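You operate a simulated robot arm through the tools that you are given. There is no shell and no other tool. Be economical: measure what you need, move in short steps, check, and stop when the job is done.

Carry out the task below with a simulated two-armed robot. There is one attempt and no reset: what you move stays moved.

JOB
On the top of the packing table, fold the filter cloth in half.

Only the result counts: the job must be done as asked and must still hold three seconds after the hand-in. Knocking over, shifting, dropping, spilling or breaking anything else fails it. Flat cloth is picked up by pressing the open fingertips on it (5 to 10 N) and closing them slowly along it; thin cloth reads only 2 to 8 mm in the jaws.

ROBOT AND FRAMES
Two 7-joint arms with two-finger parallel grippers on one trunk, on a base that drives. Base frame: it is fixed to the floor where the robot stands at the start and does not move with it; the origin is under the middle of the robot, x ahead of it, y to its left, z up. Lengths are in mm, angles in degrees, forces in N, time in s.
The left shoulder is at the start at [50, 168, 1132], the right one opposite. Places, roughly: filter cloth [500, 100, 900]; top of the packing table [600, 0, 800]. Payload 1.57 kg a hand.
Tool frame (each hand has its own): the origin (TCP) lies between the finger pads and is the grasp point; the fingertips stand 30 mm ahead of it; z points along the fingers, y is the line along which they close. The gripper opens to 80 mm. The fingers are 17 mm wide and 12 mm thick; the gripper's body (40 by 82 mm) begins 80 mm behind the TCP.
Orientation is that of the tool frame in the base frame, as a unit quaternion [x, y, z, w]. With the fingers straight down and closing along the base's y, the tool's x points along the base's -x, its y along +y and its z along -z.

CONTROLS
- The arms move only by the tool send_rows. It takes "left_targets", "right_targets" or both (then of equal length, played together; a hand with none holds still); each is a list of rows, each an object (a shift or turn left out is 0, a gripper value left out holds the last) with "linear": the shift along the base's x, y, z in units of 100 mm (1.0 is 100 mm), a list of three; "turn": the turn, a rotation vector about the base's x, y, z in units of 120 degrees (1.0 is 120 degrees), a list of three; "hand": the opening, from 0 (shut) to 1 (fully open). In form: [{"linear": [dx, dy, dz], "turn": [rx, ry, rz], "hand": hand}, ...]. A call has 1 to 20 rows; each row is the pose to reach, as a shift and turn from the pose commanded when the call began. A call with a number of a shift or a turn outside -1 to 1 is refused whole. Rows are played at 5 a second. More than 50 mm and 8.6 degrees between two rows, or a gripper value outside its range, and nothing of the call is played. A pose out of reach is approached as far as the arm can. The call stops where the force on the tool passes 40 N (or 10 N more than at its start, if that is more) or the arm is blocked; 0.2 s more then pass. Each finger travels about 45 mm/s and halts on what it meets, pressing with about 21 N; the grip force reading is that of the motor and also rises with nothing between the fingers. The clock runs only during rows and for 0.2 s after the last one: add rows that repeat a pose to give the fingers time. The reply holds the time, the measured pose of the TCP, the force on the tool along the base axes, the opening and the grip force, in the units named above and with some noise, with the torque about the TCP (base axes, N m) and any sound that the robot's microphone picked up, and new pictures: "pictures" is both (left out), scene, wrist or none (wrist: the cameras of the hands that moved).
- Cameras (640 x 400 px; columns grow to the right, rows downward): "scene" is now at [123, 3.5, 1329.8]; the picture's right is [0.02, -1.00, 0.00], its down [-0.69, -0.01, -0.73] and it looks along [0.73, 0.01, -0.69] (base axes); focal length 291 px, centre (320, 200). "left" rides on the left gripper at [72, 7, -122] in its tool frame; the picture's right is [-0.09, 1.00, 0.00], its down [-0.84, -0.08, -0.54] and it looks along [-0.54, -0.05, 0.84] (tool axes); focal length 238 px, centre (320, 200). "right" rides on the right gripper at [72, -7, -122] in its tool frame; the picture's right is [0.09, 1.00, 0.00], its down [-0.84, 0.08, -0.54] and it looks along [-0.54, 0.05, 0.84] (tool axes); focal length 238 px, centre (320, 200). There is no depth. A picture from a camera that has moved, and an enlarged one, comes with that camera's place and axes in the base frame and with its lens.
- slide_trunk(by): slides the trunk up (or, below 0, down) by that many mm; the arms and the scene camera ride with it, the base frame stays. It gives what a move gives, with no picture.
- drive_base(legs): drives the robot by 1 to 6 legs, each [ahead, left, turn to the left] in mm, mm and degrees, along the robot's own axes; the way and the turn of a leg run together, so that a leg with both is an arc; at most 1500 mm and 180 degrees a leg. The arms and the cameras ride along, it lands a little off, and it stops where it bumps. It gives what a move gives, and a new picture of the scene camera.
- aim_head(pan, tilt): turns the head with the scene camera to pan (to the left, within 80 degrees either way) and tilt (down, from -29 to 69), counted from straight ahead of the robot. It gives what a move gives, and a new picture of the scene camera.
- zoom(camera, box): a new picture of the part [left, top, right, bottom] of that camera's present view, enlarged. No time passes.
- finish_job(): hands the job in; it is judged then, once.

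Go step by step. Nothing tells you exact positions but the pictures and the camera data: compare them with the known pose of the tool, close in by small moves and look again before you grip or let go. The budget is 120 turns and 260 pictures, counting those below and the enlarged ones. Unless the task says otherwise, let go and move clear before handing in, and close with one line.

The tools are called after "Request:" by a JSON object that holds its "fn" and its "kwargs". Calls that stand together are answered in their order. send_rows: Moves the arms, as the interface text tells. Its arguments: {"type":"object","properties":{"left_targets":{"type":"array","items":{"type":"object","properties":{"linear":{"type":"array","items":{"type":"number"}},"turn":{"type":"array","items":{"type":"number"}},"hand":{"type":"number"}}}},"right_targets":{"type":"array","items":{"type":"object","properties":{"linear":{"type":"array","items":{"type":"number"}},"turn":{"type":"array","items":{"type":"number"}},"hand":{"type":"number"}}}},"pictures":{"type":"string","enum":["both","scene","wrist","none"]}},"required":[]} The other tools are called the same way: slide_trunk (by) slides the trunk up or down; drive_base (legs) drives the base; aim_head (pan, tilt) turns the head that bears the scene camera; zoom (camera, box) takes an enlarged picture of a part of a camera's view; finish_job () hands the job in.

At the start:

```text
time_s: 0.0
left_tcp_pos: [437.4, 312.4, 1069.2]
left_orientation: [-0.001, 1.0, 0.0, -0.001]
left_contact_force: [0.0, 0.0, 0.5]
left_ft_torque: [0.01, -0.01, 0.0]
left_gripper_width: 79.9
left_finger_force: 0.2
right_tcp_pos: [445.1, -161.9, 1072.0]
right_orientation: [0.0, 1.0, 0.0, 0.0]
right_contact_force: [0.5, -0.2, -0.3]
right_ft_torque: [0.0, 0.03, 0.04]
right_gripper_width: 80.2
right_finger_force: 0.0
trunk travel left (down, up): [-300.0, 143.0]
robot x, y, heading: [4.9, 1.8, 0.1]
head pan, tilt: [0.9, 43.4]
```

scene: 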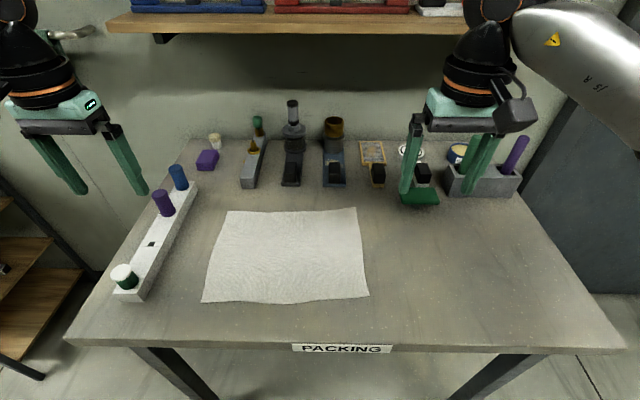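
right: 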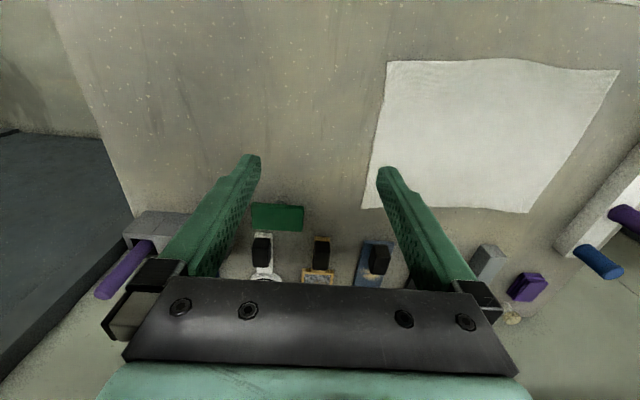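
left: 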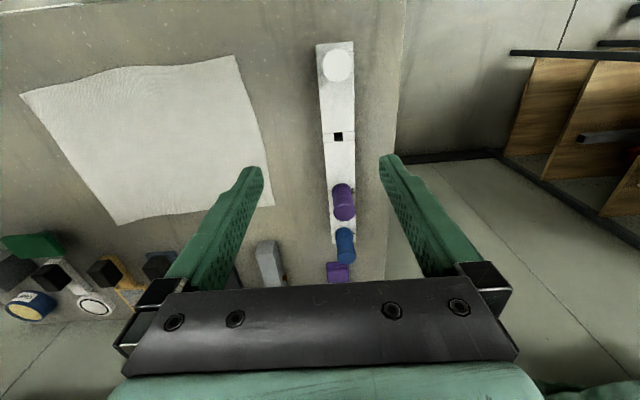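

The cloth lies flat with corners at about (390,234), (409,-88), (659,-82) and (642,245). I plan to carry the near edge to the far edge with both hands. First I'll check the room in front of the base and the corners.

Request:
{"fn": "aim_head", "kwargs": {"pan": 0, "tilt": 66}}

Request:
{"fn": "zoom", "kwargs": {"camera": "scene", "box": [160, 60, 480, 260]}}

```text
time_s: 0.9
left_tcp_pos: [436.9, 313.0, 1069.9]
left_orientation: [0.0, 1.0, 0.0, 0.0]
left_contact_force: [0.2, -0.3, 0.3]
left_ft_torque: [0.0, 0.0, -0.01]
left_gripper_width: 79.9
left_finger_force: 0.0
right_tcp_pos: [444.9, -161.6, 1073.8]
right_orientation: [0.0, 1.0, 0.0, 0.0]
right_contact_force: [-0.3, -0.2, 0.1]
right_ft_torque: [0.0, 0.01, 0.01]
right_gripper_width: 80.2
right_finger_force: 0.0
trunk travel left (down, up): [-300.0, 143.0]
robot x, y, heading: [1.4, -2.9, 0.1]
head pan, tilt: [0.0, 66.0]
camera scene: at [100.0, 2.1, 1301.5], right [0.0, -1.0, 0.0], down [-0.91, 0.0, -0.41], along [0.41, 0.0, -0.91], focal length 291 px, centre (320, 200)
```

scene: 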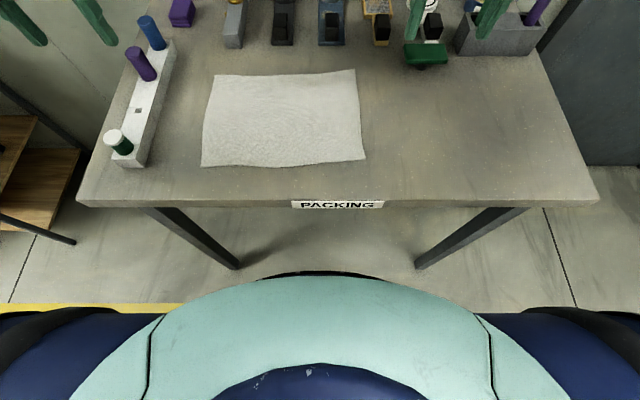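

```text
2.00 times, centred on (320, 160) of scene
camera zoom: at [100.0, 2.1, 1301.5], right [0.0, -1.0, 0.0], down [-0.91, 0.0, -0.41], along [0.41, 0.0, -0.91], focal length 581 px, centre (320, 280)
```

zoom: 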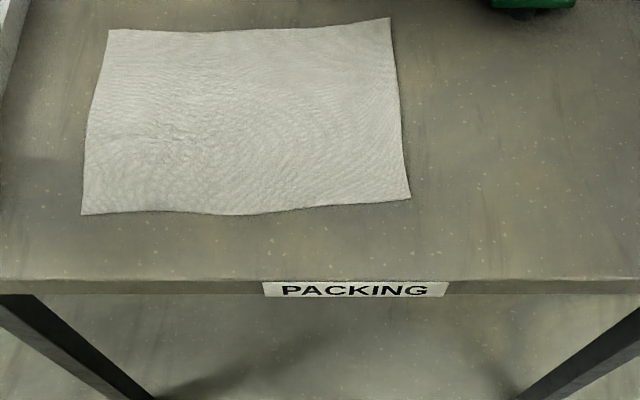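

The refined corners are NL (398,241), NR (417,-90), FR (667,-80) and FL (647,250). The far edge is just out of reach with the fingers down, so I'll drive 40 mm forward, since there is clear room.

Request:
{"fn": "drive_base", "kwargs": {"legs": [[40, 0, 0]]}}

```text
time_s: 1.7
left_tcp_pos: [477.0, 312.0, 1069.3]
left_orientation: [0.0, 1.0, -0.001, 0.0]
left_contact_force: [0.2, 0.2, 0.2]
left_ft_torque: [0.0, 0.03, 0.04]
left_gripper_width: 80.0
left_finger_force: 0.1
right_tcp_pos: [484.7, -162.4, 1071.8]
right_orientation: [-0.001, 1.0, 0.0, -0.001]
right_contact_force: [0.4, 0.6, -0.3]
right_ft_torque: [0.01, 0.01, 0.01]
right_gripper_width: 80.1
right_finger_force: 0.1
trunk travel left (down, up): [-300.0, 143.0]
robot x, y, heading: [37.5, 0.9, 0.2]
head pan, tilt: [0.0, 66.0]
camera scene: at [140.6, 2.1, 1301.3], right [0.0, -1.0, 0.0], down [-0.91, 0.0, -0.41], along [0.41, 0.0, -0.91], focal length 291 px, centre (320, 200)
```

scene: 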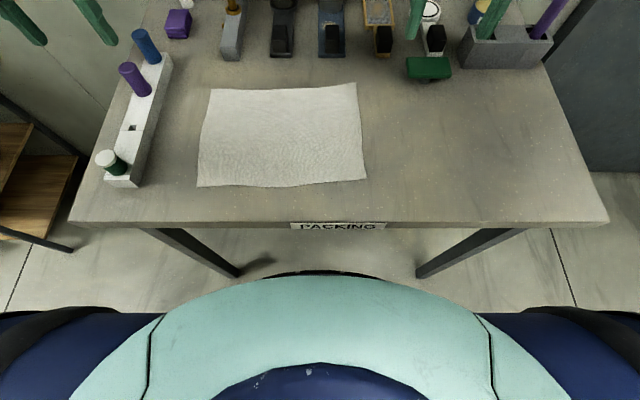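

The drive went fine. Now I'll bring both hands toward the near corners, pitching the fingers 25° forward and partly closing them.

Request:
{"fn": "send_rows", "kwargs": {"left_targets": [{"linear": [-0.2, -0.25, -0.25], "turn": [0, -0.07, 0], "hand": 0.35}, {"linear": [-0.4, -0.5, -0.5], "turn": [0, -0.139, 0]}, {"linear": [-0.6, -0.75, -0.75], "turn": [0, -0.208, 0]}, {"linear": [-0.8, -1.0, -1.0], "turn": [0, -0.208, 0]}], "right_targets": [{"linear": [-0.2, 0.25, -0.25], "turn": [0, -0.07, 0], "hand": 0.35}, {"linear": [-0.4, 0.5, -0.5], "turn": [0, -0.139, 0]}, {"linear": [-0.6, 0.75, -0.75], "turn": [0, -0.208, 0]}, {"linear": [-0.74, 1.0, -1.0], "turn": [0, -0.208, 0]}], "pictures": "both"}}

```text
time_s: 2.7
left_tcp_pos: [396.2, 210.4, 968.6]
left_orientation: [0.001, 0.976, 0.0, 0.216]
left_contact_force: [-0.5, -0.1, -0.1]
left_ft_torque: [0.01, 0.02, -0.04]
left_gripper_width: 27.7
left_finger_force: 0.0
right_tcp_pos: [411.5, -62.3, 973.6]
right_orientation: [0.001, 0.976, 0.001, 0.216]
right_contact_force: [1.7, -0.5, -0.2]
right_ft_torque: [-0.01, 0.01, -0.01]
right_gripper_width: 28.1
right_finger_force: 0.1
trunk travel left (down, up): [-300.0, 143.0]
robot x, y, heading: [37.4, -1.6, -0.2]
head pan, tilt: [0.0, 66.0]
camera scene: at [140.0, 2.0, 1301.5], right [0.0, -1.0, 0.0], down [-0.91, 0.0, -0.41], along [0.41, 0.0, -0.91], focal length 291 px, centre (320, 200)
camera right: at [293.5, -68.4, 1052.8], right [-0.08, 1.0, -0.04], down [0.53, 0.08, 0.85], along [0.84, 0.05, -0.53], focal length 238 px, centre (320, 200)
camera left: at [280.2, 217.7, 1049.4], right [0.09, 1.0, 0.04], down [0.53, -0.08, 0.84], along [0.84, -0.05, -0.53], focal length 238 px, centre (320, 200)
```

scene: 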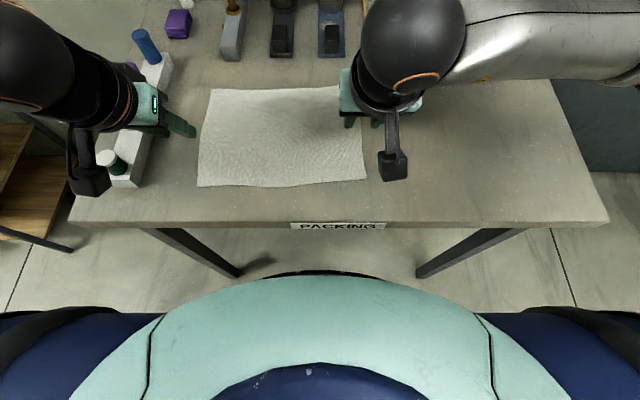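
right: 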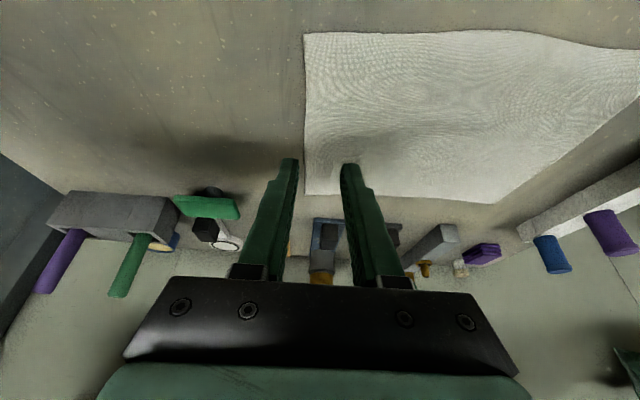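
left: 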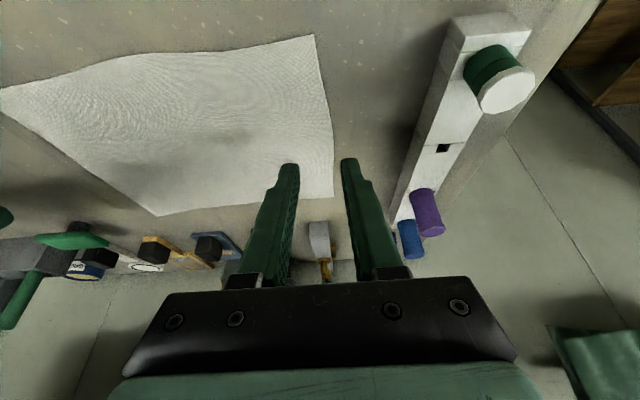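

Comparing the scene and wrist views puts the cloth surface at z ≈ 850, not 800. The corners are then NL (366,213), NR (385,-80), FR (608,-73) and FL (593,228). I'll move the hands above the corrected near corners.

Request:
{"fn": "send_rows", "kwargs": {"left_targets": [{"linear": [-0.17, -0.14, -0.25]}, {"linear": [-0.34, -0.27, -0.5]}, {"linear": [-0.34, -0.27, -0.65]}, {"linear": [-0.34, -0.27, -0.65]}], "right_targets": [{"linear": [-0.17, 0.06, -0.25]}, {"linear": [-0.33, 0.12, -0.5]}, {"linear": [-0.33, 0.12, -0.69]}, {"linear": [-0.33, 0.12, -0.69]}]}}

```text
time_s: 3.7
left_tcp_pos: [385.5, 179.2, 901.0]
left_orientation: [0.0, 0.977, 0.0, 0.215]
left_contact_force: [-0.5, -0.2, -0.2]
left_ft_torque: [0.0, -0.01, 0.01]
left_gripper_width: 28.0
left_finger_force: 0.0
left hand out of reach, approached as far as the arm can: row 1, 2, 3, 4
right_tcp_pos: [378.0, -48.9, 904.9]
right_orientation: [-0.001, 0.976, 0.0, 0.217]
right_contact_force: [-0.1, -0.3, -0.5]
right_ft_torque: [0.03, -0.04, 0.0]
right_gripper_width: 28.0
right_finger_force: 0.0
trunk travel left (down, up): [-300.0, 143.0]
robot x, y, heading: [36.6, -1.3, -0.1]
head pan, tilt: [0.0, 66.0]
camera scene: at [139.6, 2.1, 1301.5], right [0.0, -1.0, 0.0], down [-0.91, 0.0, -0.41], along [0.41, 0.0, -0.91], focal length 291 px, centre (320, 200)
camera right: at [260.6, -55.3, 982.9], right [-0.08, 1.0, -0.04], down [0.53, 0.08, 0.84], along [0.84, 0.05, -0.53], focal length 238 px, centre (320, 200)
camera left: at [269.2, 185.0, 980.3], right [0.08, 1.0, 0.04], down [0.53, -0.08, 0.84], along [0.84, -0.05, -0.53], focal length 238 px, centre (320, 200)
```

scene: 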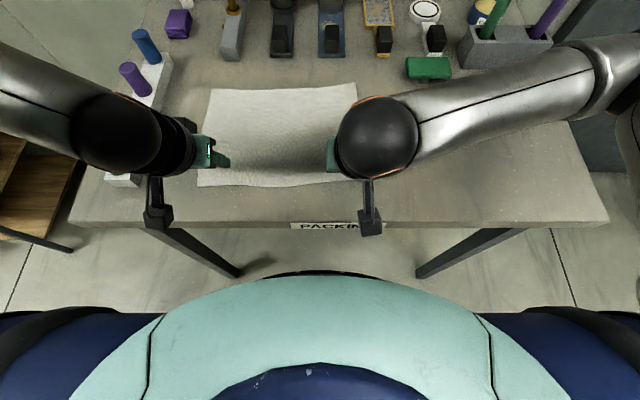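
right: 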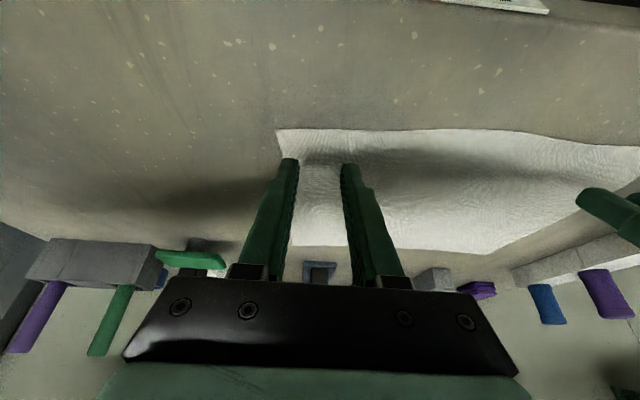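
left: 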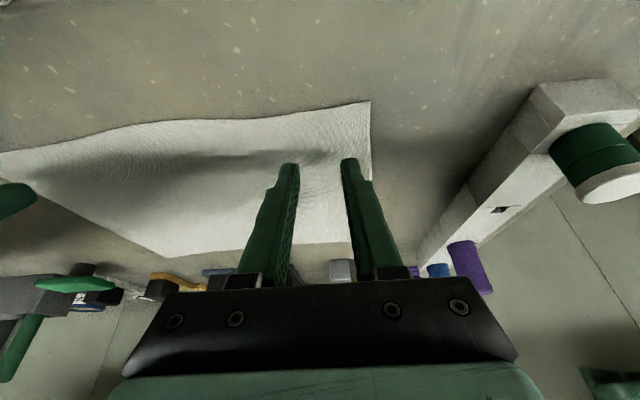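

The corners check out (NL (365,214), NR (381,-82)), but the left hand is at its inner reach limit. With the surface higher than expected the far edge is easy to reach, so I'll drive back 38 mm.

Request:
{"fn": "drive_base", "kwargs": {"legs": [[-38, 0, 0]]}}

```text
time_s: 4.6
left_tcp_pos: [347.6, 178.6, 901.0]
left_orientation: [-0.001, 0.976, 0.0, 0.216]
left_contact_force: [0.5, -1.0, 0.5]
left_ft_torque: [-0.01, -0.03, -0.02]
left_gripper_width: 27.8
left_finger_force: 0.0
right_tcp_pos: [340.6, -48.9, 904.8]
right_orientation: [0.0, 0.976, 0.0, 0.216]
right_contact_force: [-0.6, 0.1, 0.6]
right_ft_torque: [0.01, -0.03, 0.0]
right_gripper_width: 27.8
right_finger_force: 0.0
trunk travel left (down, up): [-300.0, 143.0]
robot x, y, heading: [2.6, 1.4, -0.0]
head pan, tilt: [0.0, 66.0]
camera scene: at [101.3, 2.1, 1301.6], right [0.0, -1.0, 0.0], down [-0.91, 0.0, -0.41], along [0.41, 0.0, -0.91], focal length 291 px, centre (320, 200)
```

scene: 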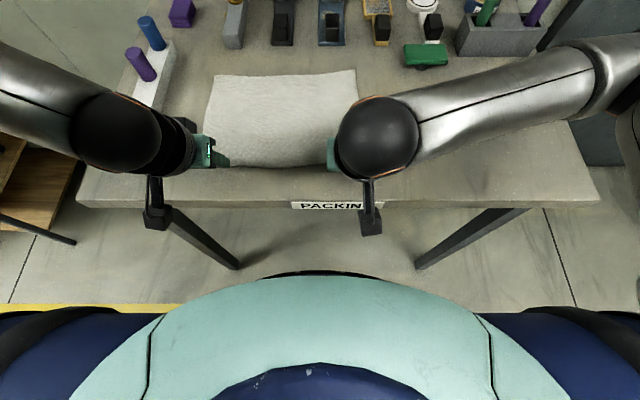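

Now I'll set the x positions above the near edge and check where they land.

Request:
{"fn": "send_rows", "kwargs": {"left_targets": [{"linear": [0.14, 0.03, 0]}, {"linear": [0.14, 0.03, 0]}], "right_targets": [{"linear": [0.37, 0, 0]}, {"linear": [0.37, 0, 0]}], "pictures": "none"}}

```text
time_s: 5.2
left_tcp_pos: [362.8, 181.4, 899.8]
left_orientation: [0.001, 0.976, 0.0, 0.216]
left_contact_force: [0.5, -0.3, 0.8]
left_ft_torque: [-0.01, -0.01, -0.01]
left_gripper_width: 28.2
left_finger_force: 0.0
right_tcp_pos: [376.7, -47.7, 903.4]
right_orientation: [0.0, 0.977, 0.0, 0.215]
right_contact_force: [0.0, -0.9, 0.4]
right_ft_torque: [-0.02, 0.0, -0.01]
right_gripper_width: 27.9
right_finger_force: 0.0
trunk travel left (down, up): [-300.0, 143.0]
robot x, y, heading: [-0.8, -1.5, 0.0]
head pan, tilt: [0.0, 66.0]
```

The positions are good. I'll go down to about 4 mm above the cloth and look.

Request:
{"fn": "send_rows", "kwargs": {"left_targets": [{"linear": [0, 0, -0.08]}, {"linear": [0, 0, -0.15]}, {"linear": [0, 0, -0.18]}], "right_targets": [{"linear": [0, 0, -0.08]}, {"linear": [0, 0, -0.16]}, {"linear": [0, 0, -0.21]}], "pictures": "wrist"}}

```text
time_s: 6.0
left_tcp_pos: [362.7, 182.2, 883.5]
left_orientation: [0.0, 0.977, 0.0, 0.215]
left_contact_force: [-0.5, 0.7, 0.0]
left_ft_torque: [0.0, -0.01, 0.01]
left_gripper_width: 28.1
left_finger_force: 0.0
right_tcp_pos: [376.8, -49.4, 882.0]
right_orientation: [0.0, 0.976, 0.0, 0.216]
right_contact_force: [0.3, -0.5, -0.9]
right_ft_torque: [0.01, 0.0, -0.03]
right_gripper_width: 28.2
right_finger_force: 0.0
trunk travel left (down, up): [-300.0, 143.0]
robot x, y, heading: [6.9, -0.4, -0.3]
head pan, tilt: [0.0, 66.0]
camera right: at [259.9, -55.2, 962.4], right [-0.08, 1.0, -0.04], down [0.53, 0.08, 0.84], along [0.84, 0.05, -0.53], focal length 238 px, centre (320, 200)
camera left: at [246.3, 187.9, 962.5], right [0.08, 1.0, 0.04], down [0.53, -0.08, 0.84], along [0.84, -0.05, -0.53], focal length 238 px, centre (320, 200)
```

right: 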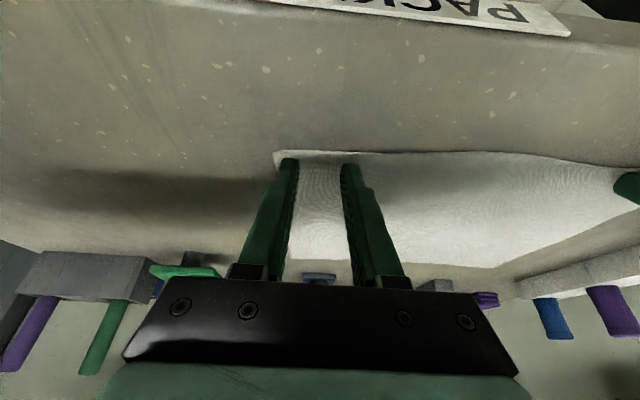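
left: 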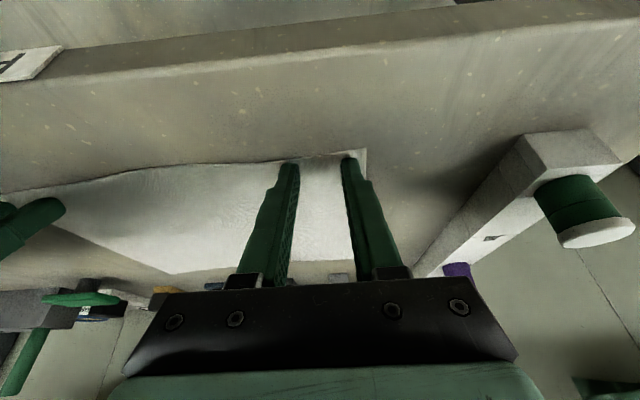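

The pitched fingers touch only at their near corner, right on the cloth edge. I'll back up, straighten the fingers to vertical and move about 12 mm inboard.

Request:
{"fn": "send_rows", "kwargs": {"left_targets": [{"linear": [0.0, 0, 0.15]}, {"linear": [0.05, 0, 0.2], "turn": [0, 0.07, 0]}, {"linear": [0.1, 0, 0.2], "turn": [0, 0.139, 0]}, {"linear": [0.15, 0, 0.12], "turn": [0, 0.208, 0]}, {"linear": [0.15, 0, 0.05], "turn": [0, 0.208, 0]}, {"linear": [0.15, 0, 0.05], "turn": [0, 0.208, 0]}], "right_targets": [{"linear": [0.0, 0, 0.15]}, {"linear": [0.05, 0, 0.2], "turn": [0, 0.07, 0]}, {"linear": [0.1, 0, 0.2], "turn": [0, 0.139, 0]}, {"linear": [0.17, 0, 0.12], "turn": [0, 0.208, 0]}, {"linear": [0.17, 0, 0.05], "turn": [0, 0.208, 0]}, {"linear": [0.17, 0, 0.05], "turn": [0, 0.208, 0]}], "pictures": "wrist"}}

```text
time_s: 7.4
left_tcp_pos: [377.1, 182.3, 887.0]
left_orientation: [0.0, 1.0, 0.0, 0.0]
left_contact_force: [0.6, 0.7, 1.0]
left_ft_torque: [-0.01, -0.01, 0.0]
left_gripper_width: 28.1
left_finger_force: 0.1
right_tcp_pos: [394.4, -48.7, 888.8]
right_orientation: [0.0, 1.0, 0.0, -0.001]
right_contact_force: [0.3, 0.1, 0.3]
right_ft_torque: [0.03, -0.02, -0.01]
right_gripper_width: 28.4
right_finger_force: 0.2
trunk travel left (down, up): [-300.0, 143.0]
robot x, y, heading: [6.2, -2.2, -0.2]
head pan, tilt: [0.0, 66.0]
camera right: at [321.5, -55.3, 1009.1], right [-0.09, 1.0, 0.0], down [0.84, 0.08, 0.54], along [0.54, 0.05, -0.84], focal length 238 px, centre (320, 200)
camera left: at [305.2, 188.3, 1009.0], right [0.09, 1.0, 0.0], down [0.84, -0.08, 0.54], along [0.54, -0.05, -0.84], focal length 238 px, centre (320, 200)
```

right: 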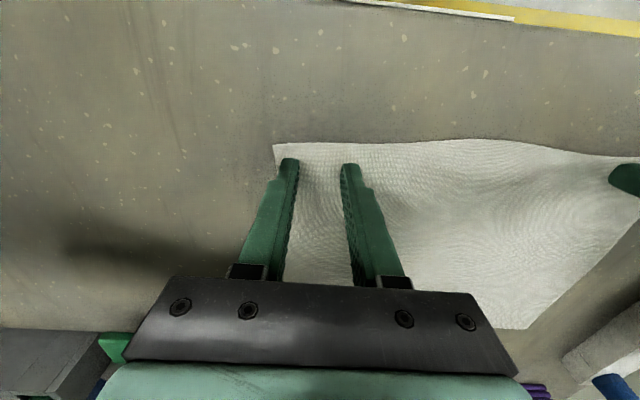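
left: 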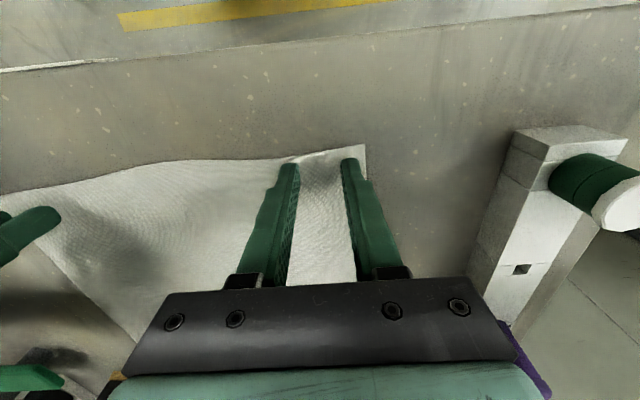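

The tips are now just inside the edge. I'll shift the left hand 4 mm inboard and lower both gently until contact.

Request:
{"fn": "send_rows", "kwargs": {"left_targets": [{"linear": [0.04, 0, -0.02]}, {"linear": [0.04, 0, -0.05]}, {"linear": [0.04, 0, -0.07]}, {"linear": [0.04, 0, -0.07]}], "right_targets": [{"linear": [0, 0, -0.03]}, {"linear": [0, 0, -0.06]}, {"linear": [0, 0, -0.08]}, {"linear": [0, 0, -0.08]}], "pictures": "none"}}

```text
time_s: 8.4
left_tcp_pos: [379.2, 181.6, 881.2]
left_orientation: [0.0, 1.0, 0.0, 0.001]
left_contact_force: [1.3, 0.1, 7.6]
left_ft_torque: [0.08, 0.0, -0.01]
left_gripper_width: 28.1
left_finger_force: 0.0
right_tcp_pos: [394.6, -47.9, 881.8]
right_orientation: [0.0, 1.0, 0.001, 0.002]
right_contact_force: [0.8, -1.8, 10.0]
right_ft_torque: [-0.16, 0.03, 0.01]
right_gripper_width: 28.1
right_finger_force: 0.0
trunk travel left (down, up): [-300.0, 143.0]
robot x, y, heading: [1.0, -1.8, -0.1]
head pan, tilt: [0.0, 66.0]
```

Contact is at 7.6 N on the left and 10 N on the right, which is a good press. Now I'll close slowly along the cloth.

Request:
{"fn": "send_rows", "kwargs": {"left_targets": [{"hand": 0.31}, {"hand": 0.27}, {"hand": 0.23}, {"hand": 0.19}, {"hand": 0.15}, {"hand": 0.11}, {"hand": 0.07}, {"hand": 0.03}, {"hand": 0.0}, {"hand": 0.0}], "right_targets": [{"hand": 0.31}, {"hand": 0.27}, {"hand": 0.23}, {"hand": 0.19}, {"hand": 0.15}, {"hand": 0.11}, {"hand": 0.07}, {"hand": 0.03}, {"hand": 0.0}, {"hand": 0.0}], "pictures": "wrist"}}

```text
time_s: 10.6
left_tcp_pos: [379.6, 182.0, 882.7]
left_orientation: [-0.001, 1.0, 0.001, 0.001]
left_contact_force: [-1.0, 0.1, 10.5]
left_ft_torque: [0.02, 0.07, -0.03]
left_gripper_width: 0.0
left_finger_force: 21.3
right_tcp_pos: [392.7, -48.6, 881.2]
right_orientation: [0.0, 1.0, 0.0, 0.002]
right_contact_force: [0.7, 1.9, 20.2]
right_ft_torque: [-0.03, 0.05, -0.03]
right_gripper_width: 2.3
right_finger_force: 21.5
trunk travel left (down, up): [-300.0, 143.0]
robot x, y, heading: [-0.5, 0.7, -0.2]
head pan, tilt: [0.0, 66.0]
camera right: at [320.4, -55.3, 1001.9], right [-0.09, 1.0, 0.0], down [0.84, 0.08, 0.54], along [0.54, 0.05, -0.84], focal length 238 px, centre (320, 200)
camera left: at [307.4, 188.4, 1003.0], right [0.09, 1.0, 0.0], down [0.84, -0.08, 0.54], along [0.54, -0.05, -0.84], focal length 238 px, centre (320, 200)
```

right: 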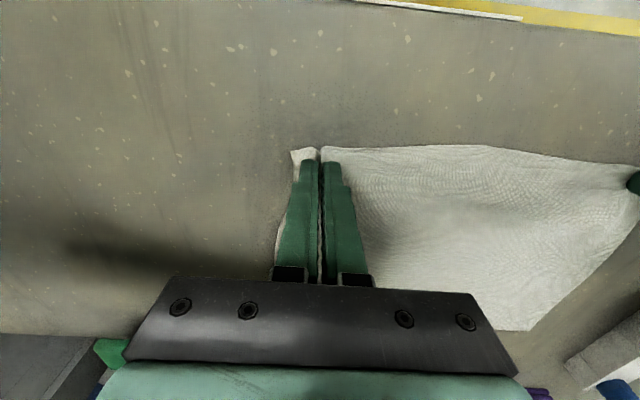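
left: 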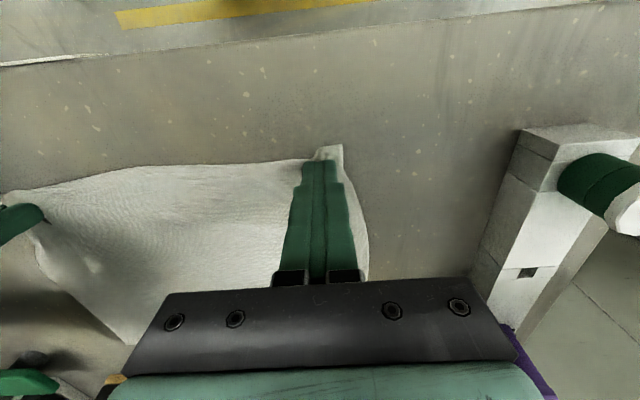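

The right hand holds the cloth (2.3 mm) but the left closed on nothing. I'll lift the left a little, reopen it and look.

Request:
{"fn": "send_rows", "kwargs": {"left_targets": [{"linear": [0, 0, 0.06]}, {"linear": [0, 0, 0.08], "hand": 0.2}, {"linear": [0, 0, 0.08], "hand": 0.38}, {"linear": [0, 0, 0.08]}], "pictures": "wrist"}}

Request:
{"fn": "zoom", "kwargs": {"camera": "left", "box": [200, 100, 440, 250]}}

```text
time_s: 11.6
left_tcp_pos: [380.0, 182.0, 889.2]
left_orientation: [-0.001, 1.0, 0.001, 0.0]
left_contact_force: [0.1, 1.0, 0.1]
left_ft_torque: [0.0, -0.02, 0.01]
left_gripper_width: 30.3
left_finger_force: 0.0
right_tcp_pos: [392.7, -48.4, 880.7]
right_orientation: [0.0, 1.0, 0.0, 0.001]
right_contact_force: [-1.9, -1.9, 25.4]
right_ft_torque: [-0.16, 0.19, -0.01]
right_gripper_width: 2.3
right_finger_force: 21.3
trunk travel left (down, up): [-300.0, 143.0]
robot x, y, heading: [4.4, -0.8, 0.2]
head pan, tilt: [0.0, 66.0]
camera left: at [307.8, 188.2, 1011.1], right [0.09, 1.0, 0.0], down [0.84, -0.08, 0.54], along [0.54, -0.05, -0.84], focal length 238 px, centre (320, 200)
```

left: 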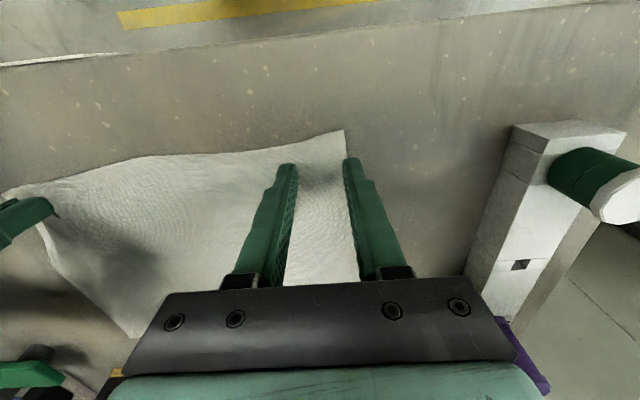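

```text
2.67 times, centred on (320, 175) of left
camera zoom: at [307.8, 188.2, 1011.1], right [0.09, 1.0, 0.0], down [0.84, -0.08, 0.54], along [0.54, -0.05, -0.84], focal length 636 px, centre (320, 267)
```

zoom: 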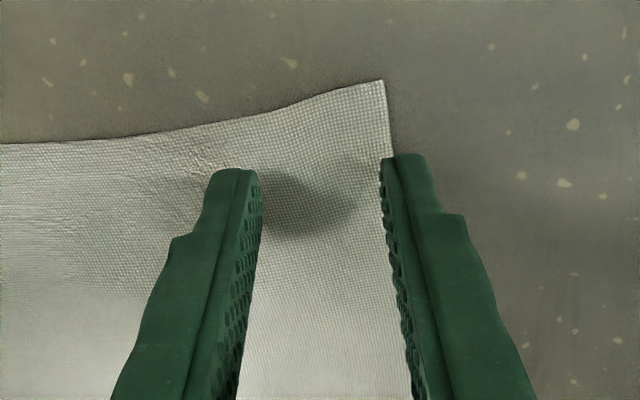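

The left corner has moved to about (356,200). I'll re-position the left hand 16 mm inboard and press a bit harder.

Request:
{"fn": "send_rows", "kwargs": {"left_targets": [{"linear": [-0.05, -0.17, 0]}, {"linear": [-0.05, -0.17, -0.04]}, {"linear": [-0.05, -0.17, -0.08]}, {"linear": [-0.05, -0.17, -0.105]}, {"linear": [-0.05, -0.17, -0.105]}], "pictures": "wrist"}}

```text
time_s: 12.8
left_tcp_pos: [374.5, 164.5, 880.8]
left_orientation: [-0.001, 1.0, 0.0, 0.003]
left_contact_force: [-6.0, 5.2, 35.2]
left_ft_torque: [0.24, 0.38, -0.02]
left_gripper_width: 30.3
left_finger_force: 0.0
right_tcp_pos: [392.1, -48.6, 881.9]
right_orientation: [0.0, 1.0, 0.0, 0.002]
right_contact_force: [3.5, 0.6, 13.8]
right_ft_torque: [-0.02, -0.02, 0.01]
right_gripper_width: 1.9
right_finger_force: 21.0
trunk travel left (down, up): [-300.0, 143.0]
robot x, y, heading: [2.1, -0.6, 0.0]
head pan, tilt: [0.0, 66.0]
camera left: at [302.3, 170.7, 1002.5], right [0.09, 1.0, 0.0], down [0.83, -0.08, 0.55], along [0.54, -0.05, -0.84], focal length 238 px, centre (320, 200)
```

left: 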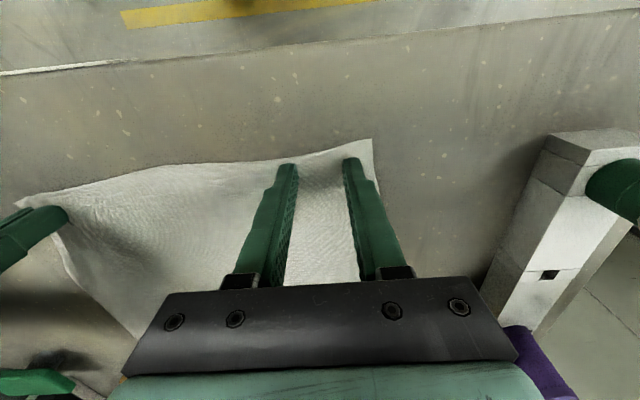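

The press is 35 N, which is too hard. I'll lift slightly, shift 5 mm inboard and set it down with less press.

Request:
{"fn": "send_rows", "kwargs": {"left_targets": [{"linear": [0.0, 0, 0.05]}, {"linear": [0.05, 0, 0.05]}, {"linear": [0.05, 0, 0.03]}, {"linear": [0.05, 0, 0.017]}, {"linear": [0.05, 0, 0.017]}], "pictures": "none"}}

```text
time_s: 14.0
left_tcp_pos: [379.1, 164.0, 881.4]
left_orientation: [0.0, 1.0, 0.0, 0.002]
left_contact_force: [-3.7, 2.2, 16.7]
left_ft_torque: [0.06, 0.19, -0.02]
left_gripper_width: 30.2
left_finger_force: 0.0
right_tcp_pos: [393.0, -48.9, 881.6]
right_orientation: [0.0, 1.0, 0.0, 0.002]
right_contact_force: [0.3, -1.2, 20.2]
right_ft_torque: [-0.13, 0.1, -0.02]
right_gripper_width: 2.3
right_finger_force: 21.2
trunk travel left (down, up): [-300.0, 143.0]
robot x, y, heading: [3.6, -1.1, 0.0]
head pan, tilt: [0.0, 66.0]
```

Request:
{"fn": "send_rows", "kwargs": {"left_targets": [{"linear": [0, 0, 0.005], "hand": 0.34}, {"linear": [0, 0, 0.006], "hand": 0.3}, {"linear": [0, 0, 0.006], "hand": 0.26}, {"linear": [0, 0, 0.006], "hand": 0.22}, {"linear": [0, 0, 0.006], "hand": 0.18}, {"linear": [0, 0, 0.006], "hand": 0.14}, {"linear": [0, 0, 0.006], "hand": 0.1}, {"linear": [0, 0, 0.006], "hand": 0.06}, {"linear": [0, 0, 0.006], "hand": 0.03}, {"linear": [0, 0, 0.006], "hand": 0}, {"linear": [0, 0, 0.006], "hand": 0}], "pictures": "wrist"}}

```text
time_s: 16.4
left_tcp_pos: [380.3, 163.6, 881.2]
left_orientation: [0.0, 1.0, 0.001, 0.001]
left_contact_force: [0.3, -9.2, 14.1]
left_ft_torque: [-0.25, 0.08, 0.05]
left_gripper_width: 2.5
left_finger_force: 21.0
right_tcp_pos: [392.5, -49.0, 881.9]
right_orientation: [0.0, 1.0, 0.002, 0.002]
right_contact_force: [-0.6, 4.4, 20.3]
right_ft_torque: [0.06, 0.16, -0.06]
right_gripper_width: 2.3
right_finger_force: 20.5
trunk travel left (down, up): [-300.0, 143.0]
robot x, y, heading: [2.8, -0.1, 0.1]
head pan, tilt: [0.0, 66.0]
camera left: at [307.7, 170.5, 1002.9], right [0.09, 1.0, 0.0], down [0.84, -0.08, 0.54], along [0.54, -0.05, -0.84], focal length 238 px, centre (320, 200)
```

left: 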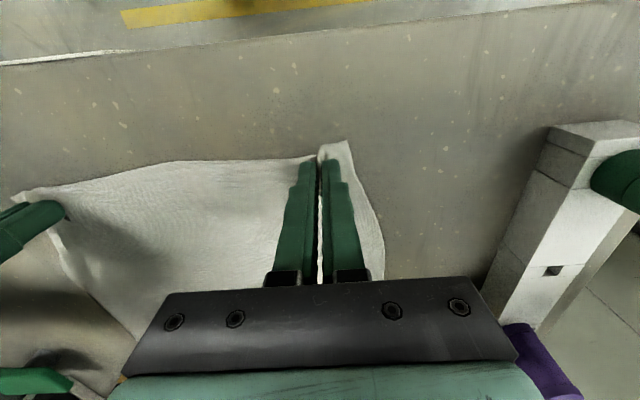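

Both hands hold the cloth (2.5 and 2.3 mm). I'll lift slowly along an arc toward the far edge and check the hold.

Request:
{"fn": "send_rows", "kwargs": {"left_targets": [{"linear": [0, 0, 0.08]}, {"linear": [0.01, 0, 0.16]}, {"linear": [0.03, 0, 0.26]}, {"linear": [0.06, 0.01, 0.36]}, {"linear": [0.1, 0.01, 0.46]}, {"linear": [0.15, 0.02, 0.55]}, {"linear": [0.21, 0.02, 0.63]}, {"linear": [0.28, 0.03, 0.7]}, {"linear": [0.28, 0.03, 0.7]}], "right_targets": [{"linear": [0, 0, 0.08]}, {"linear": [0.01, 0, 0.16]}, {"linear": [0.03, 0, 0.26]}, {"linear": [0.06, 0.01, 0.36]}, {"linear": [0.1, 0.01, 0.46]}, {"linear": [0.15, 0.02, 0.55]}, {"linear": [0.21, 0.02, 0.63]}, {"linear": [0.28, 0.03, 0.7]}, {"linear": [0.28, 0.03, 0.7]}]}}

```text
time_s: 18.4
left_tcp_pos: [409.5, 166.9, 950.2]
left_orientation: [0.0, 1.0, 0.0, 0.0]
left_contact_force: [1.0, -10.2, -0.4]
left_ft_torque: [-0.28, -0.04, 0.11]
left_gripper_width: 2.4
left_finger_force: 20.9
right_tcp_pos: [423.3, -45.2, 950.9]
right_orientation: [0.0, 1.0, -0.001, 0.0]
right_contact_force: [0.0, 9.9, -0.6]
right_ft_torque: [0.31, 0.02, -0.07]
right_gripper_width: 2.1
right_finger_force: 21.0
trunk travel left (down, up): [-300.0, 143.0]
robot x, y, heading: [-0.4, 1.7, 0.0]
head pan, tilt: [0.0, 66.0]
camera scene: at [102.0, 2.1, 1301.5], right [0.0, -1.0, 0.0], down [-0.91, 0.0, -0.41], along [0.41, 0.0, -0.91], focal length 291 px, centre (320, 200)
camera right: at [350.2, -52.3, 1071.5], right [-0.09, 1.0, 0.0], down [0.84, 0.08, 0.54], along [0.54, 0.05, -0.84], focal length 238 px, centre (320, 200)
camera left: at [337.6, 174.1, 1072.7], right [0.09, 1.0, 0.0], down [0.84, -0.08, 0.54], along [0.54, -0.05, -0.84], focal length 238 px, centre (320, 200)
```

scene: 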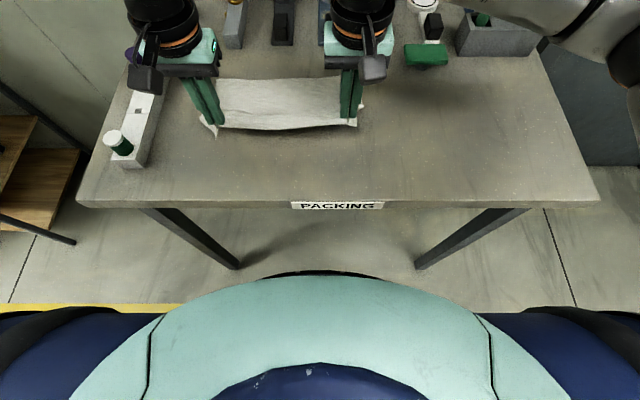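
right: 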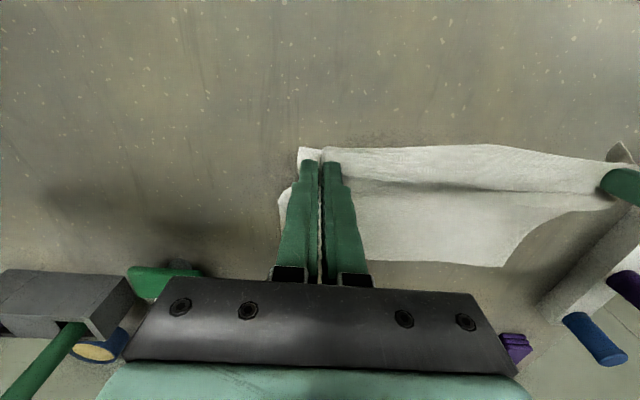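
left: 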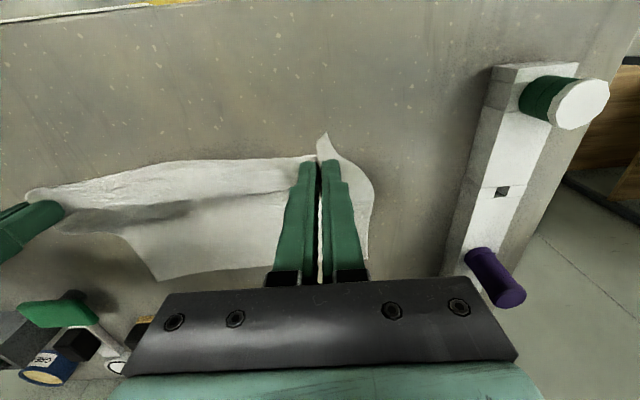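

The hold is good, but the hands pull against each other at about 10 N. I'll bring them about 4 mm closer each and carry on through the apex.

Request:
{"fn": "send_rows", "kwargs": {"left_targets": [{"linear": [0.0, -0.04, 0.02]}, {"linear": [0.1, -0.04, 0.09]}, {"linear": [0.22, -0.03, 0.16]}, {"linear": [0.35, -0.02, 0.21]}, {"linear": [0.48, -0.01, 0.24]}, {"linear": [0.61, 0.0, 0.24]}, {"linear": [0.74, 0.01, 0.22]}, {"linear": [0.87, 0.02, 0.18]}, {"linear": [0.99, 0.03, 0.12]}, {"linear": [0.99, 0.03, 0.12]}], "right_targets": [{"linear": [0.0, 0.04, 0.02]}, {"linear": [0.1, 0.04, 0.09]}, {"linear": [0.22, 0.05, 0.16]}, {"linear": [0.35, 0.06, 0.21]}, {"linear": [0.48, 0.07, 0.24]}, {"linear": [0.61, 0.08, 0.24]}, {"linear": [0.74, 0.09, 0.22]}, {"linear": [0.87, 0.1, 0.18]}, {"linear": [0.99, 0.11, 0.12]}, {"linear": [0.99, 0.11, 0.12]}]}}

```text
time_s: 20.6
left_tcp_pos: [492.4, 181.8, 967.7]
left_orientation: [0.001, 1.0, -0.002, 0.001]
left_contact_force: [1.6, -14.1, -0.6]
left_ft_torque: [-0.43, -0.05, 0.09]
left_gripper_width: 2.3
left_finger_force: 21.4
left hand out of reach, approached as far as the arm can: row 8, 9, 10
right_tcp_pos: [520.8, -32.0, 962.7]
right_orientation: [-0.002, 1.0, 0.001, 0.0]
right_contact_force: [-2.5, 13.7, 0.5]
right_ft_torque: [0.46, 0.05, -0.12]
right_gripper_width: 2.5
right_finger_force: 21.0
trunk travel left (down, up): [-300.0, 143.0]
robot x, y, heading: [0.6, 1.7, -0.2]
head pan, tilt: [0.0, 66.0]
camera scene: at [102.0, 2.1, 1301.5], right [0.0, -1.0, 0.0], down [-0.91, 0.0, -0.41], along [0.41, 0.0, -0.91], focal length 291 px, centre (320, 200)
camera right: at [448.4, -40.0, 1082.9], right [-0.1, 1.0, 0.0], down [0.84, 0.08, 0.54], along [0.54, 0.05, -0.84], focal length 238 px, centre (320, 200)
camera left: at [420.5, 188.8, 1088.5], right [0.09, 1.0, 0.0], down [0.84, -0.08, 0.54], along [0.54, -0.05, -0.84], focal length 238 px, centre (320, 200)
```

scene: 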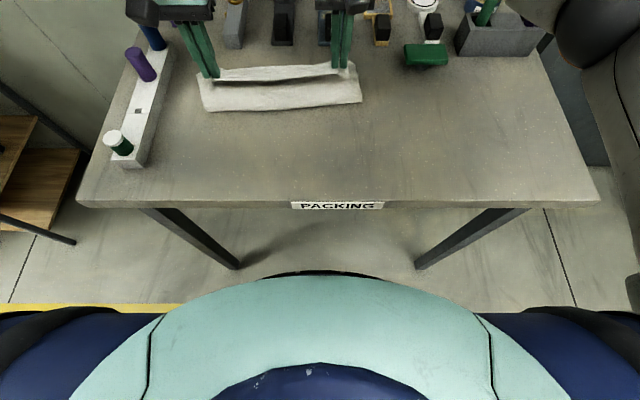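
right: 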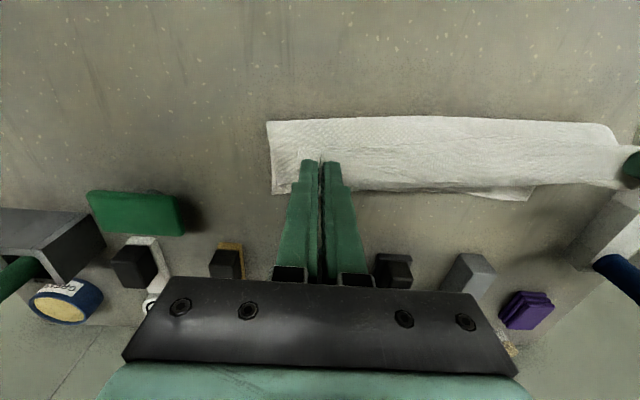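
left: 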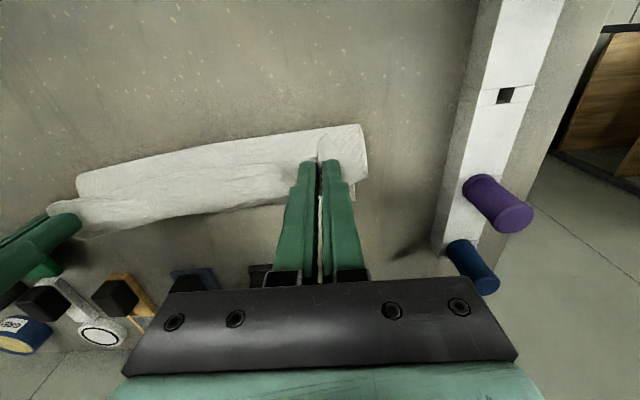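

The left arm hits a reach limit at x ≈ 492 with vertical fingers, and the hands are still pulling. I'll pitch the left fingers forward to free the wrist, ease the tension and catch up with the right hand.

Request:
{"fn": "send_rows", "kwargs": {"left_targets": [{"linear": [0.0, -0.05, 0.0], "turn": [0, -0.055, 0]}, {"linear": [0.0, -0.1, 0.0], "turn": [0, -0.11, 0]}, {"linear": [0.07, -0.1, 0.0], "turn": [0, -0.165, 0]}, {"linear": [0.15, -0.1, -0.02], "turn": [0, -0.165, 0]}, {"linear": [0.15, -0.1, -0.02], "turn": [0, -0.165, 0]}], "pictures": "none"}}

```text
time_s: 21.8
left_tcp_pos: [507.5, 173.5, 964.9]
left_orientation: [-0.001, 0.985, -0.001, 0.172]
left_contact_force: [-0.6, -2.9, -0.3]
left_ft_torque: [-0.11, 0.01, 0.0]
left_gripper_width: 2.2
left_finger_force: 21.0
right_tcp_pos: [521.0, -35.5, 961.9]
right_orientation: [0.001, 1.0, 0.0, 0.0]
right_contact_force: [-0.2, 3.9, 0.5]
right_ft_torque: [0.13, -0.03, -0.07]
right_gripper_width: 2.3
right_finger_force: 21.4
trunk travel left (down, up): [-300.0, 143.0]
robot x, y, heading: [1.6, -0.5, 0.1]
head pan, tilt: [0.0, 66.0]
```

The tension is now down to about 3–4 N and the left hand follows. I'll carry forward and down to about 30 mm above the surface, then look at the layers.

Request:
{"fn": "send_rows", "kwargs": {"left_targets": [{"linear": [0.1, 0.0, -0.04]}, {"linear": [0.2, 0.0, -0.1]}, {"linear": [0.3, 0.0, -0.18]}, {"linear": [0.38, 0.0, -0.28]}, {"linear": [0.44, 0.0, -0.38]}, {"linear": [0.5, 0.0, -0.48]}, {"linear": [0.5, 0, -0.55]}, {"linear": [0.5, 0, -0.55]}], "right_targets": [{"linear": [0.1, 0.0, -0.04]}, {"linear": [0.2, 0.0, -0.1]}, {"linear": [0.3, 0.0, -0.18]}, {"linear": [0.4, 0.0, -0.28]}, {"linear": [0.5, 0.0, -0.38]}, {"linear": [0.57, 0.0, -0.48]}, {"linear": [0.57, 0, -0.55]}, {"linear": [0.57, 0, -0.55]}]}}

Request:
{"fn": "zoom", "kwargs": {"camera": "scene", "box": [180, 20, 400, 157]}}

```text
time_s: 23.6
left_tcp_pos: [543.4, 184.3, 922.1]
left_orientation: [0.0, 0.985, -0.002, 0.173]
left_contact_force: [2.6, -18.9, -2.3]
left_ft_torque: [-0.54, -0.05, -0.08]
left_gripper_width: 2.7
left_finger_force: 21.1
left hand out of reach, approached as far as the arm can: row 4, 5, 6, 7, 8
right_tcp_pos: [578.8, -32.6, 906.6]
right_orientation: [-0.002, 1.0, 0.002, -0.001]
right_contact_force: [-1.5, 18.1, 0.8]
right_ft_torque: [0.59, 0.07, -0.12]
right_gripper_width: 2.5
right_finger_force: 21.3
trunk travel left (down, up): [-300.0, 143.0]
robot x, y, heading: [2.0, 2.3, -0.0]
head pan, tilt: [0.0, 66.0]
camera scene: at [102.0, 2.1, 1301.5], right [0.0, -1.0, 0.0], down [-0.91, 0.0, -0.41], along [0.41, 0.0, -0.91], focal length 291 px, centre (320, 200)
camera right: at [505.4, -39.5, 1028.0], right [-0.1, 1.0, 0.01], down [0.84, 0.08, 0.54], along [0.54, 0.06, -0.84], focal length 238 px, centre (320, 200)
camera left: at [435.2, 192.0, 1011.6], right [0.09, 1.0, 0.03], down [0.6, -0.07, 0.79], along [0.79, -0.06, -0.61], focal length 238 px, centre (320, 200)
```

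scene: 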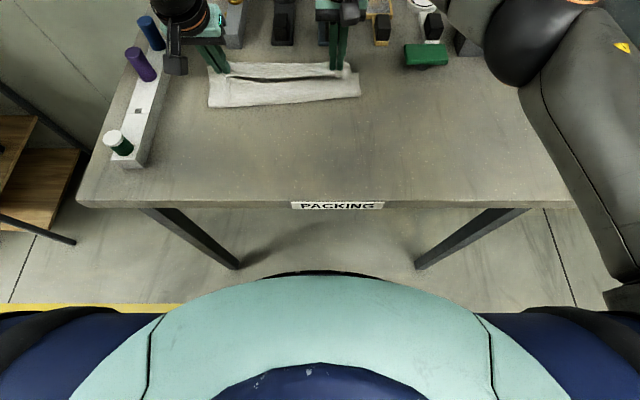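
right: 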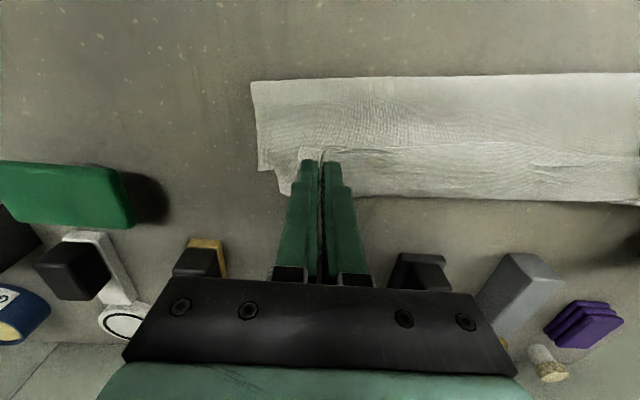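
left: 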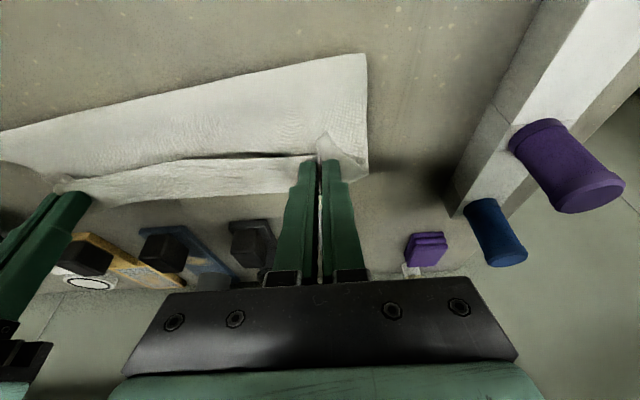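

```text
2.91 times, centred on (290, 88) of scene
camera zoom: at [102.0, 2.1, 1301.5], right [0.0, -1.0, 0.0], down [-0.91, 0.0, -0.41], along [0.41, 0.0, -0.91], focal length 846 px, centre (407, 524)
```

zoom: 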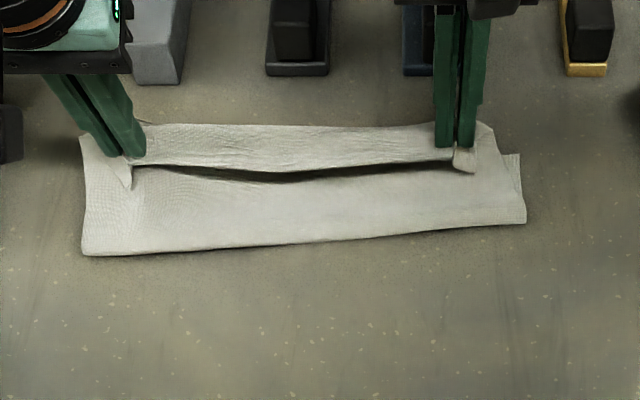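

The right hand got ahead of the lagging left one, so the fold line is skewed: x ≈ 505 on the left and 535 on the right, where it should be about 488. I'll back the hands up to let the lower layer lie down again, and ease the sideways tension.

Request:
{"fn": "send_rows", "kwargs": {"left_targets": [{"linear": [0, -0.06, 0.1]}, {"linear": [0, -0.1, 0.18]}, {"linear": [-0.05, -0.1, 0.24]}, {"linear": [-0.15, -0.1, 0.28]}, {"linear": [-0.25, -0.1, 0.3]}, {"linear": [-0.35, -0.1, 0.32]}, {"linear": [-0.45, -0.1, 0.32]}, {"linear": [-0.55, -0.1, 0.3]}, {"linear": [-0.65, -0.1, 0.28]}, {"linear": [-0.65, -0.1, 0.28]}], "right_targets": [{"linear": [-0.05, 0, 0.12]}, {"linear": [-0.15, 0, 0.25]}, {"linear": [-0.27, 0, 0.33]}, {"linear": [-0.39, 0, 0.4]}, {"linear": [-0.51, 0, 0.44]}, {"linear": [-0.63, 0, 0.46]}, {"linear": [-0.75, 0, 0.46]}, {"linear": [-0.87, 0, 0.45]}, {"linear": [-0.99, 0, 0.43]}, {"linear": [-0.99, 0, 0.43]}]}}

Request:
{"fn": "zoom", "kwargs": {"camera": "scene", "box": [180, 20, 400, 157]}}

```text
time_s: 25.8
left_tcp_pos: [479.4, 176.5, 948.9]
left_orientation: [-0.001, 0.985, -0.001, 0.172]
left_contact_force: [-0.8, -7.5, -0.3]
left_ft_torque: [-0.25, 0.03, -0.06]
left_gripper_width: 2.3
left_finger_force: 21.1
right_tcp_pos: [479.6, -35.0, 948.7]
right_orientation: [0.001, 1.0, 0.0, 0.0]
right_contact_force: [0.4, 7.3, 0.1]
right_ft_torque: [0.21, -0.02, -0.06]
right_gripper_width: 2.0
right_finger_force: 21.0
trunk travel left (down, up): [-300.0, 143.0]
robot x, y, heading: [1.3, 2.0, 0.0]
head pan, tilt: [0.0, 66.0]
camera scene: at [102.1, 2.2, 1301.5], right [0.0, -1.0, 0.0], down [-0.91, 0.0, -0.41], along [0.41, 0.0, -0.91], focal length 291 px, centre (320, 200)
camera right: at [407.1, -41.4, 1070.6], right [-0.09, 1.0, 0.0], down [0.84, 0.08, 0.54], along [0.54, 0.05, -0.84], focal length 238 px, centre (320, 200)
camera left: at [370.1, 183.1, 1038.9], right [0.09, 1.0, 0.03], down [0.6, -0.08, 0.79], along [0.79, -0.05, -0.61], focal length 238 px, centre (320, 200)
```

scene: 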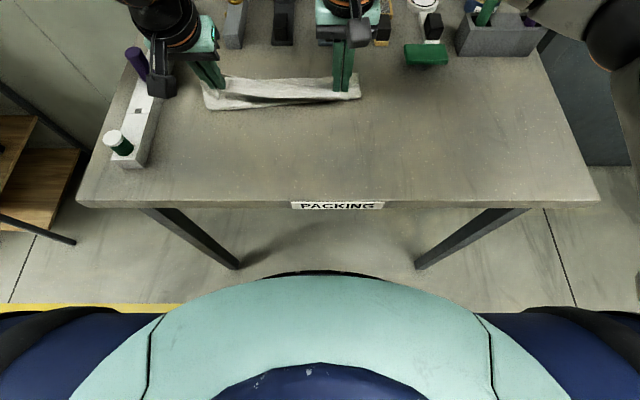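
right: 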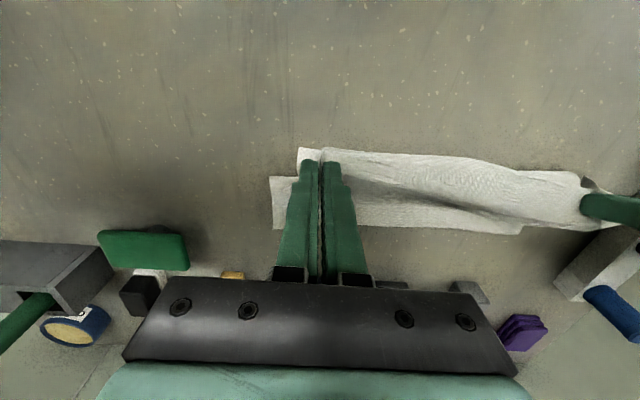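
left: 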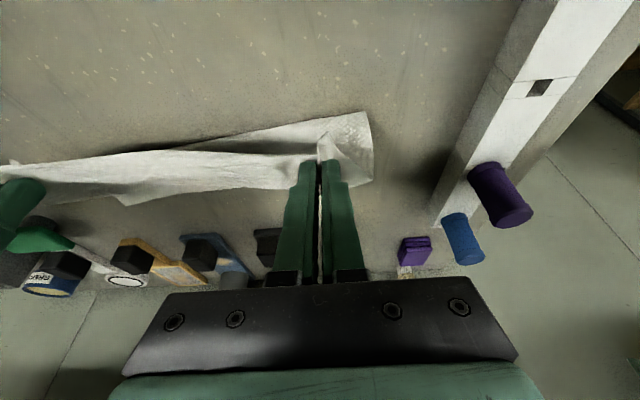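

```text
2.91 times, centred on (290, 88) of scene
camera zoom: at [102.1, 2.2, 1301.5], right [0.0, -1.0, 0.0], down [-0.91, 0.0, -0.41], along [0.41, 0.0, -0.91], focal length 846 px, centre (407, 524)
```

zoom: 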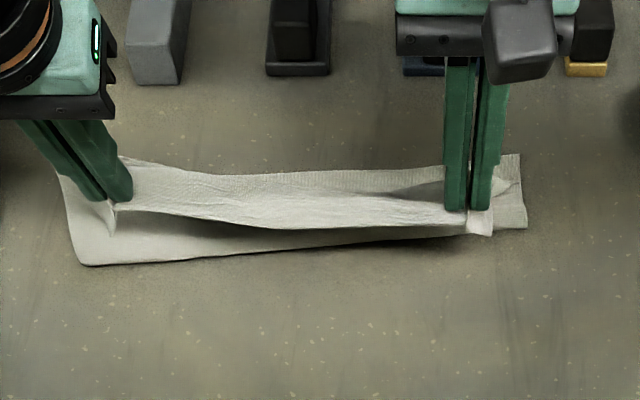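

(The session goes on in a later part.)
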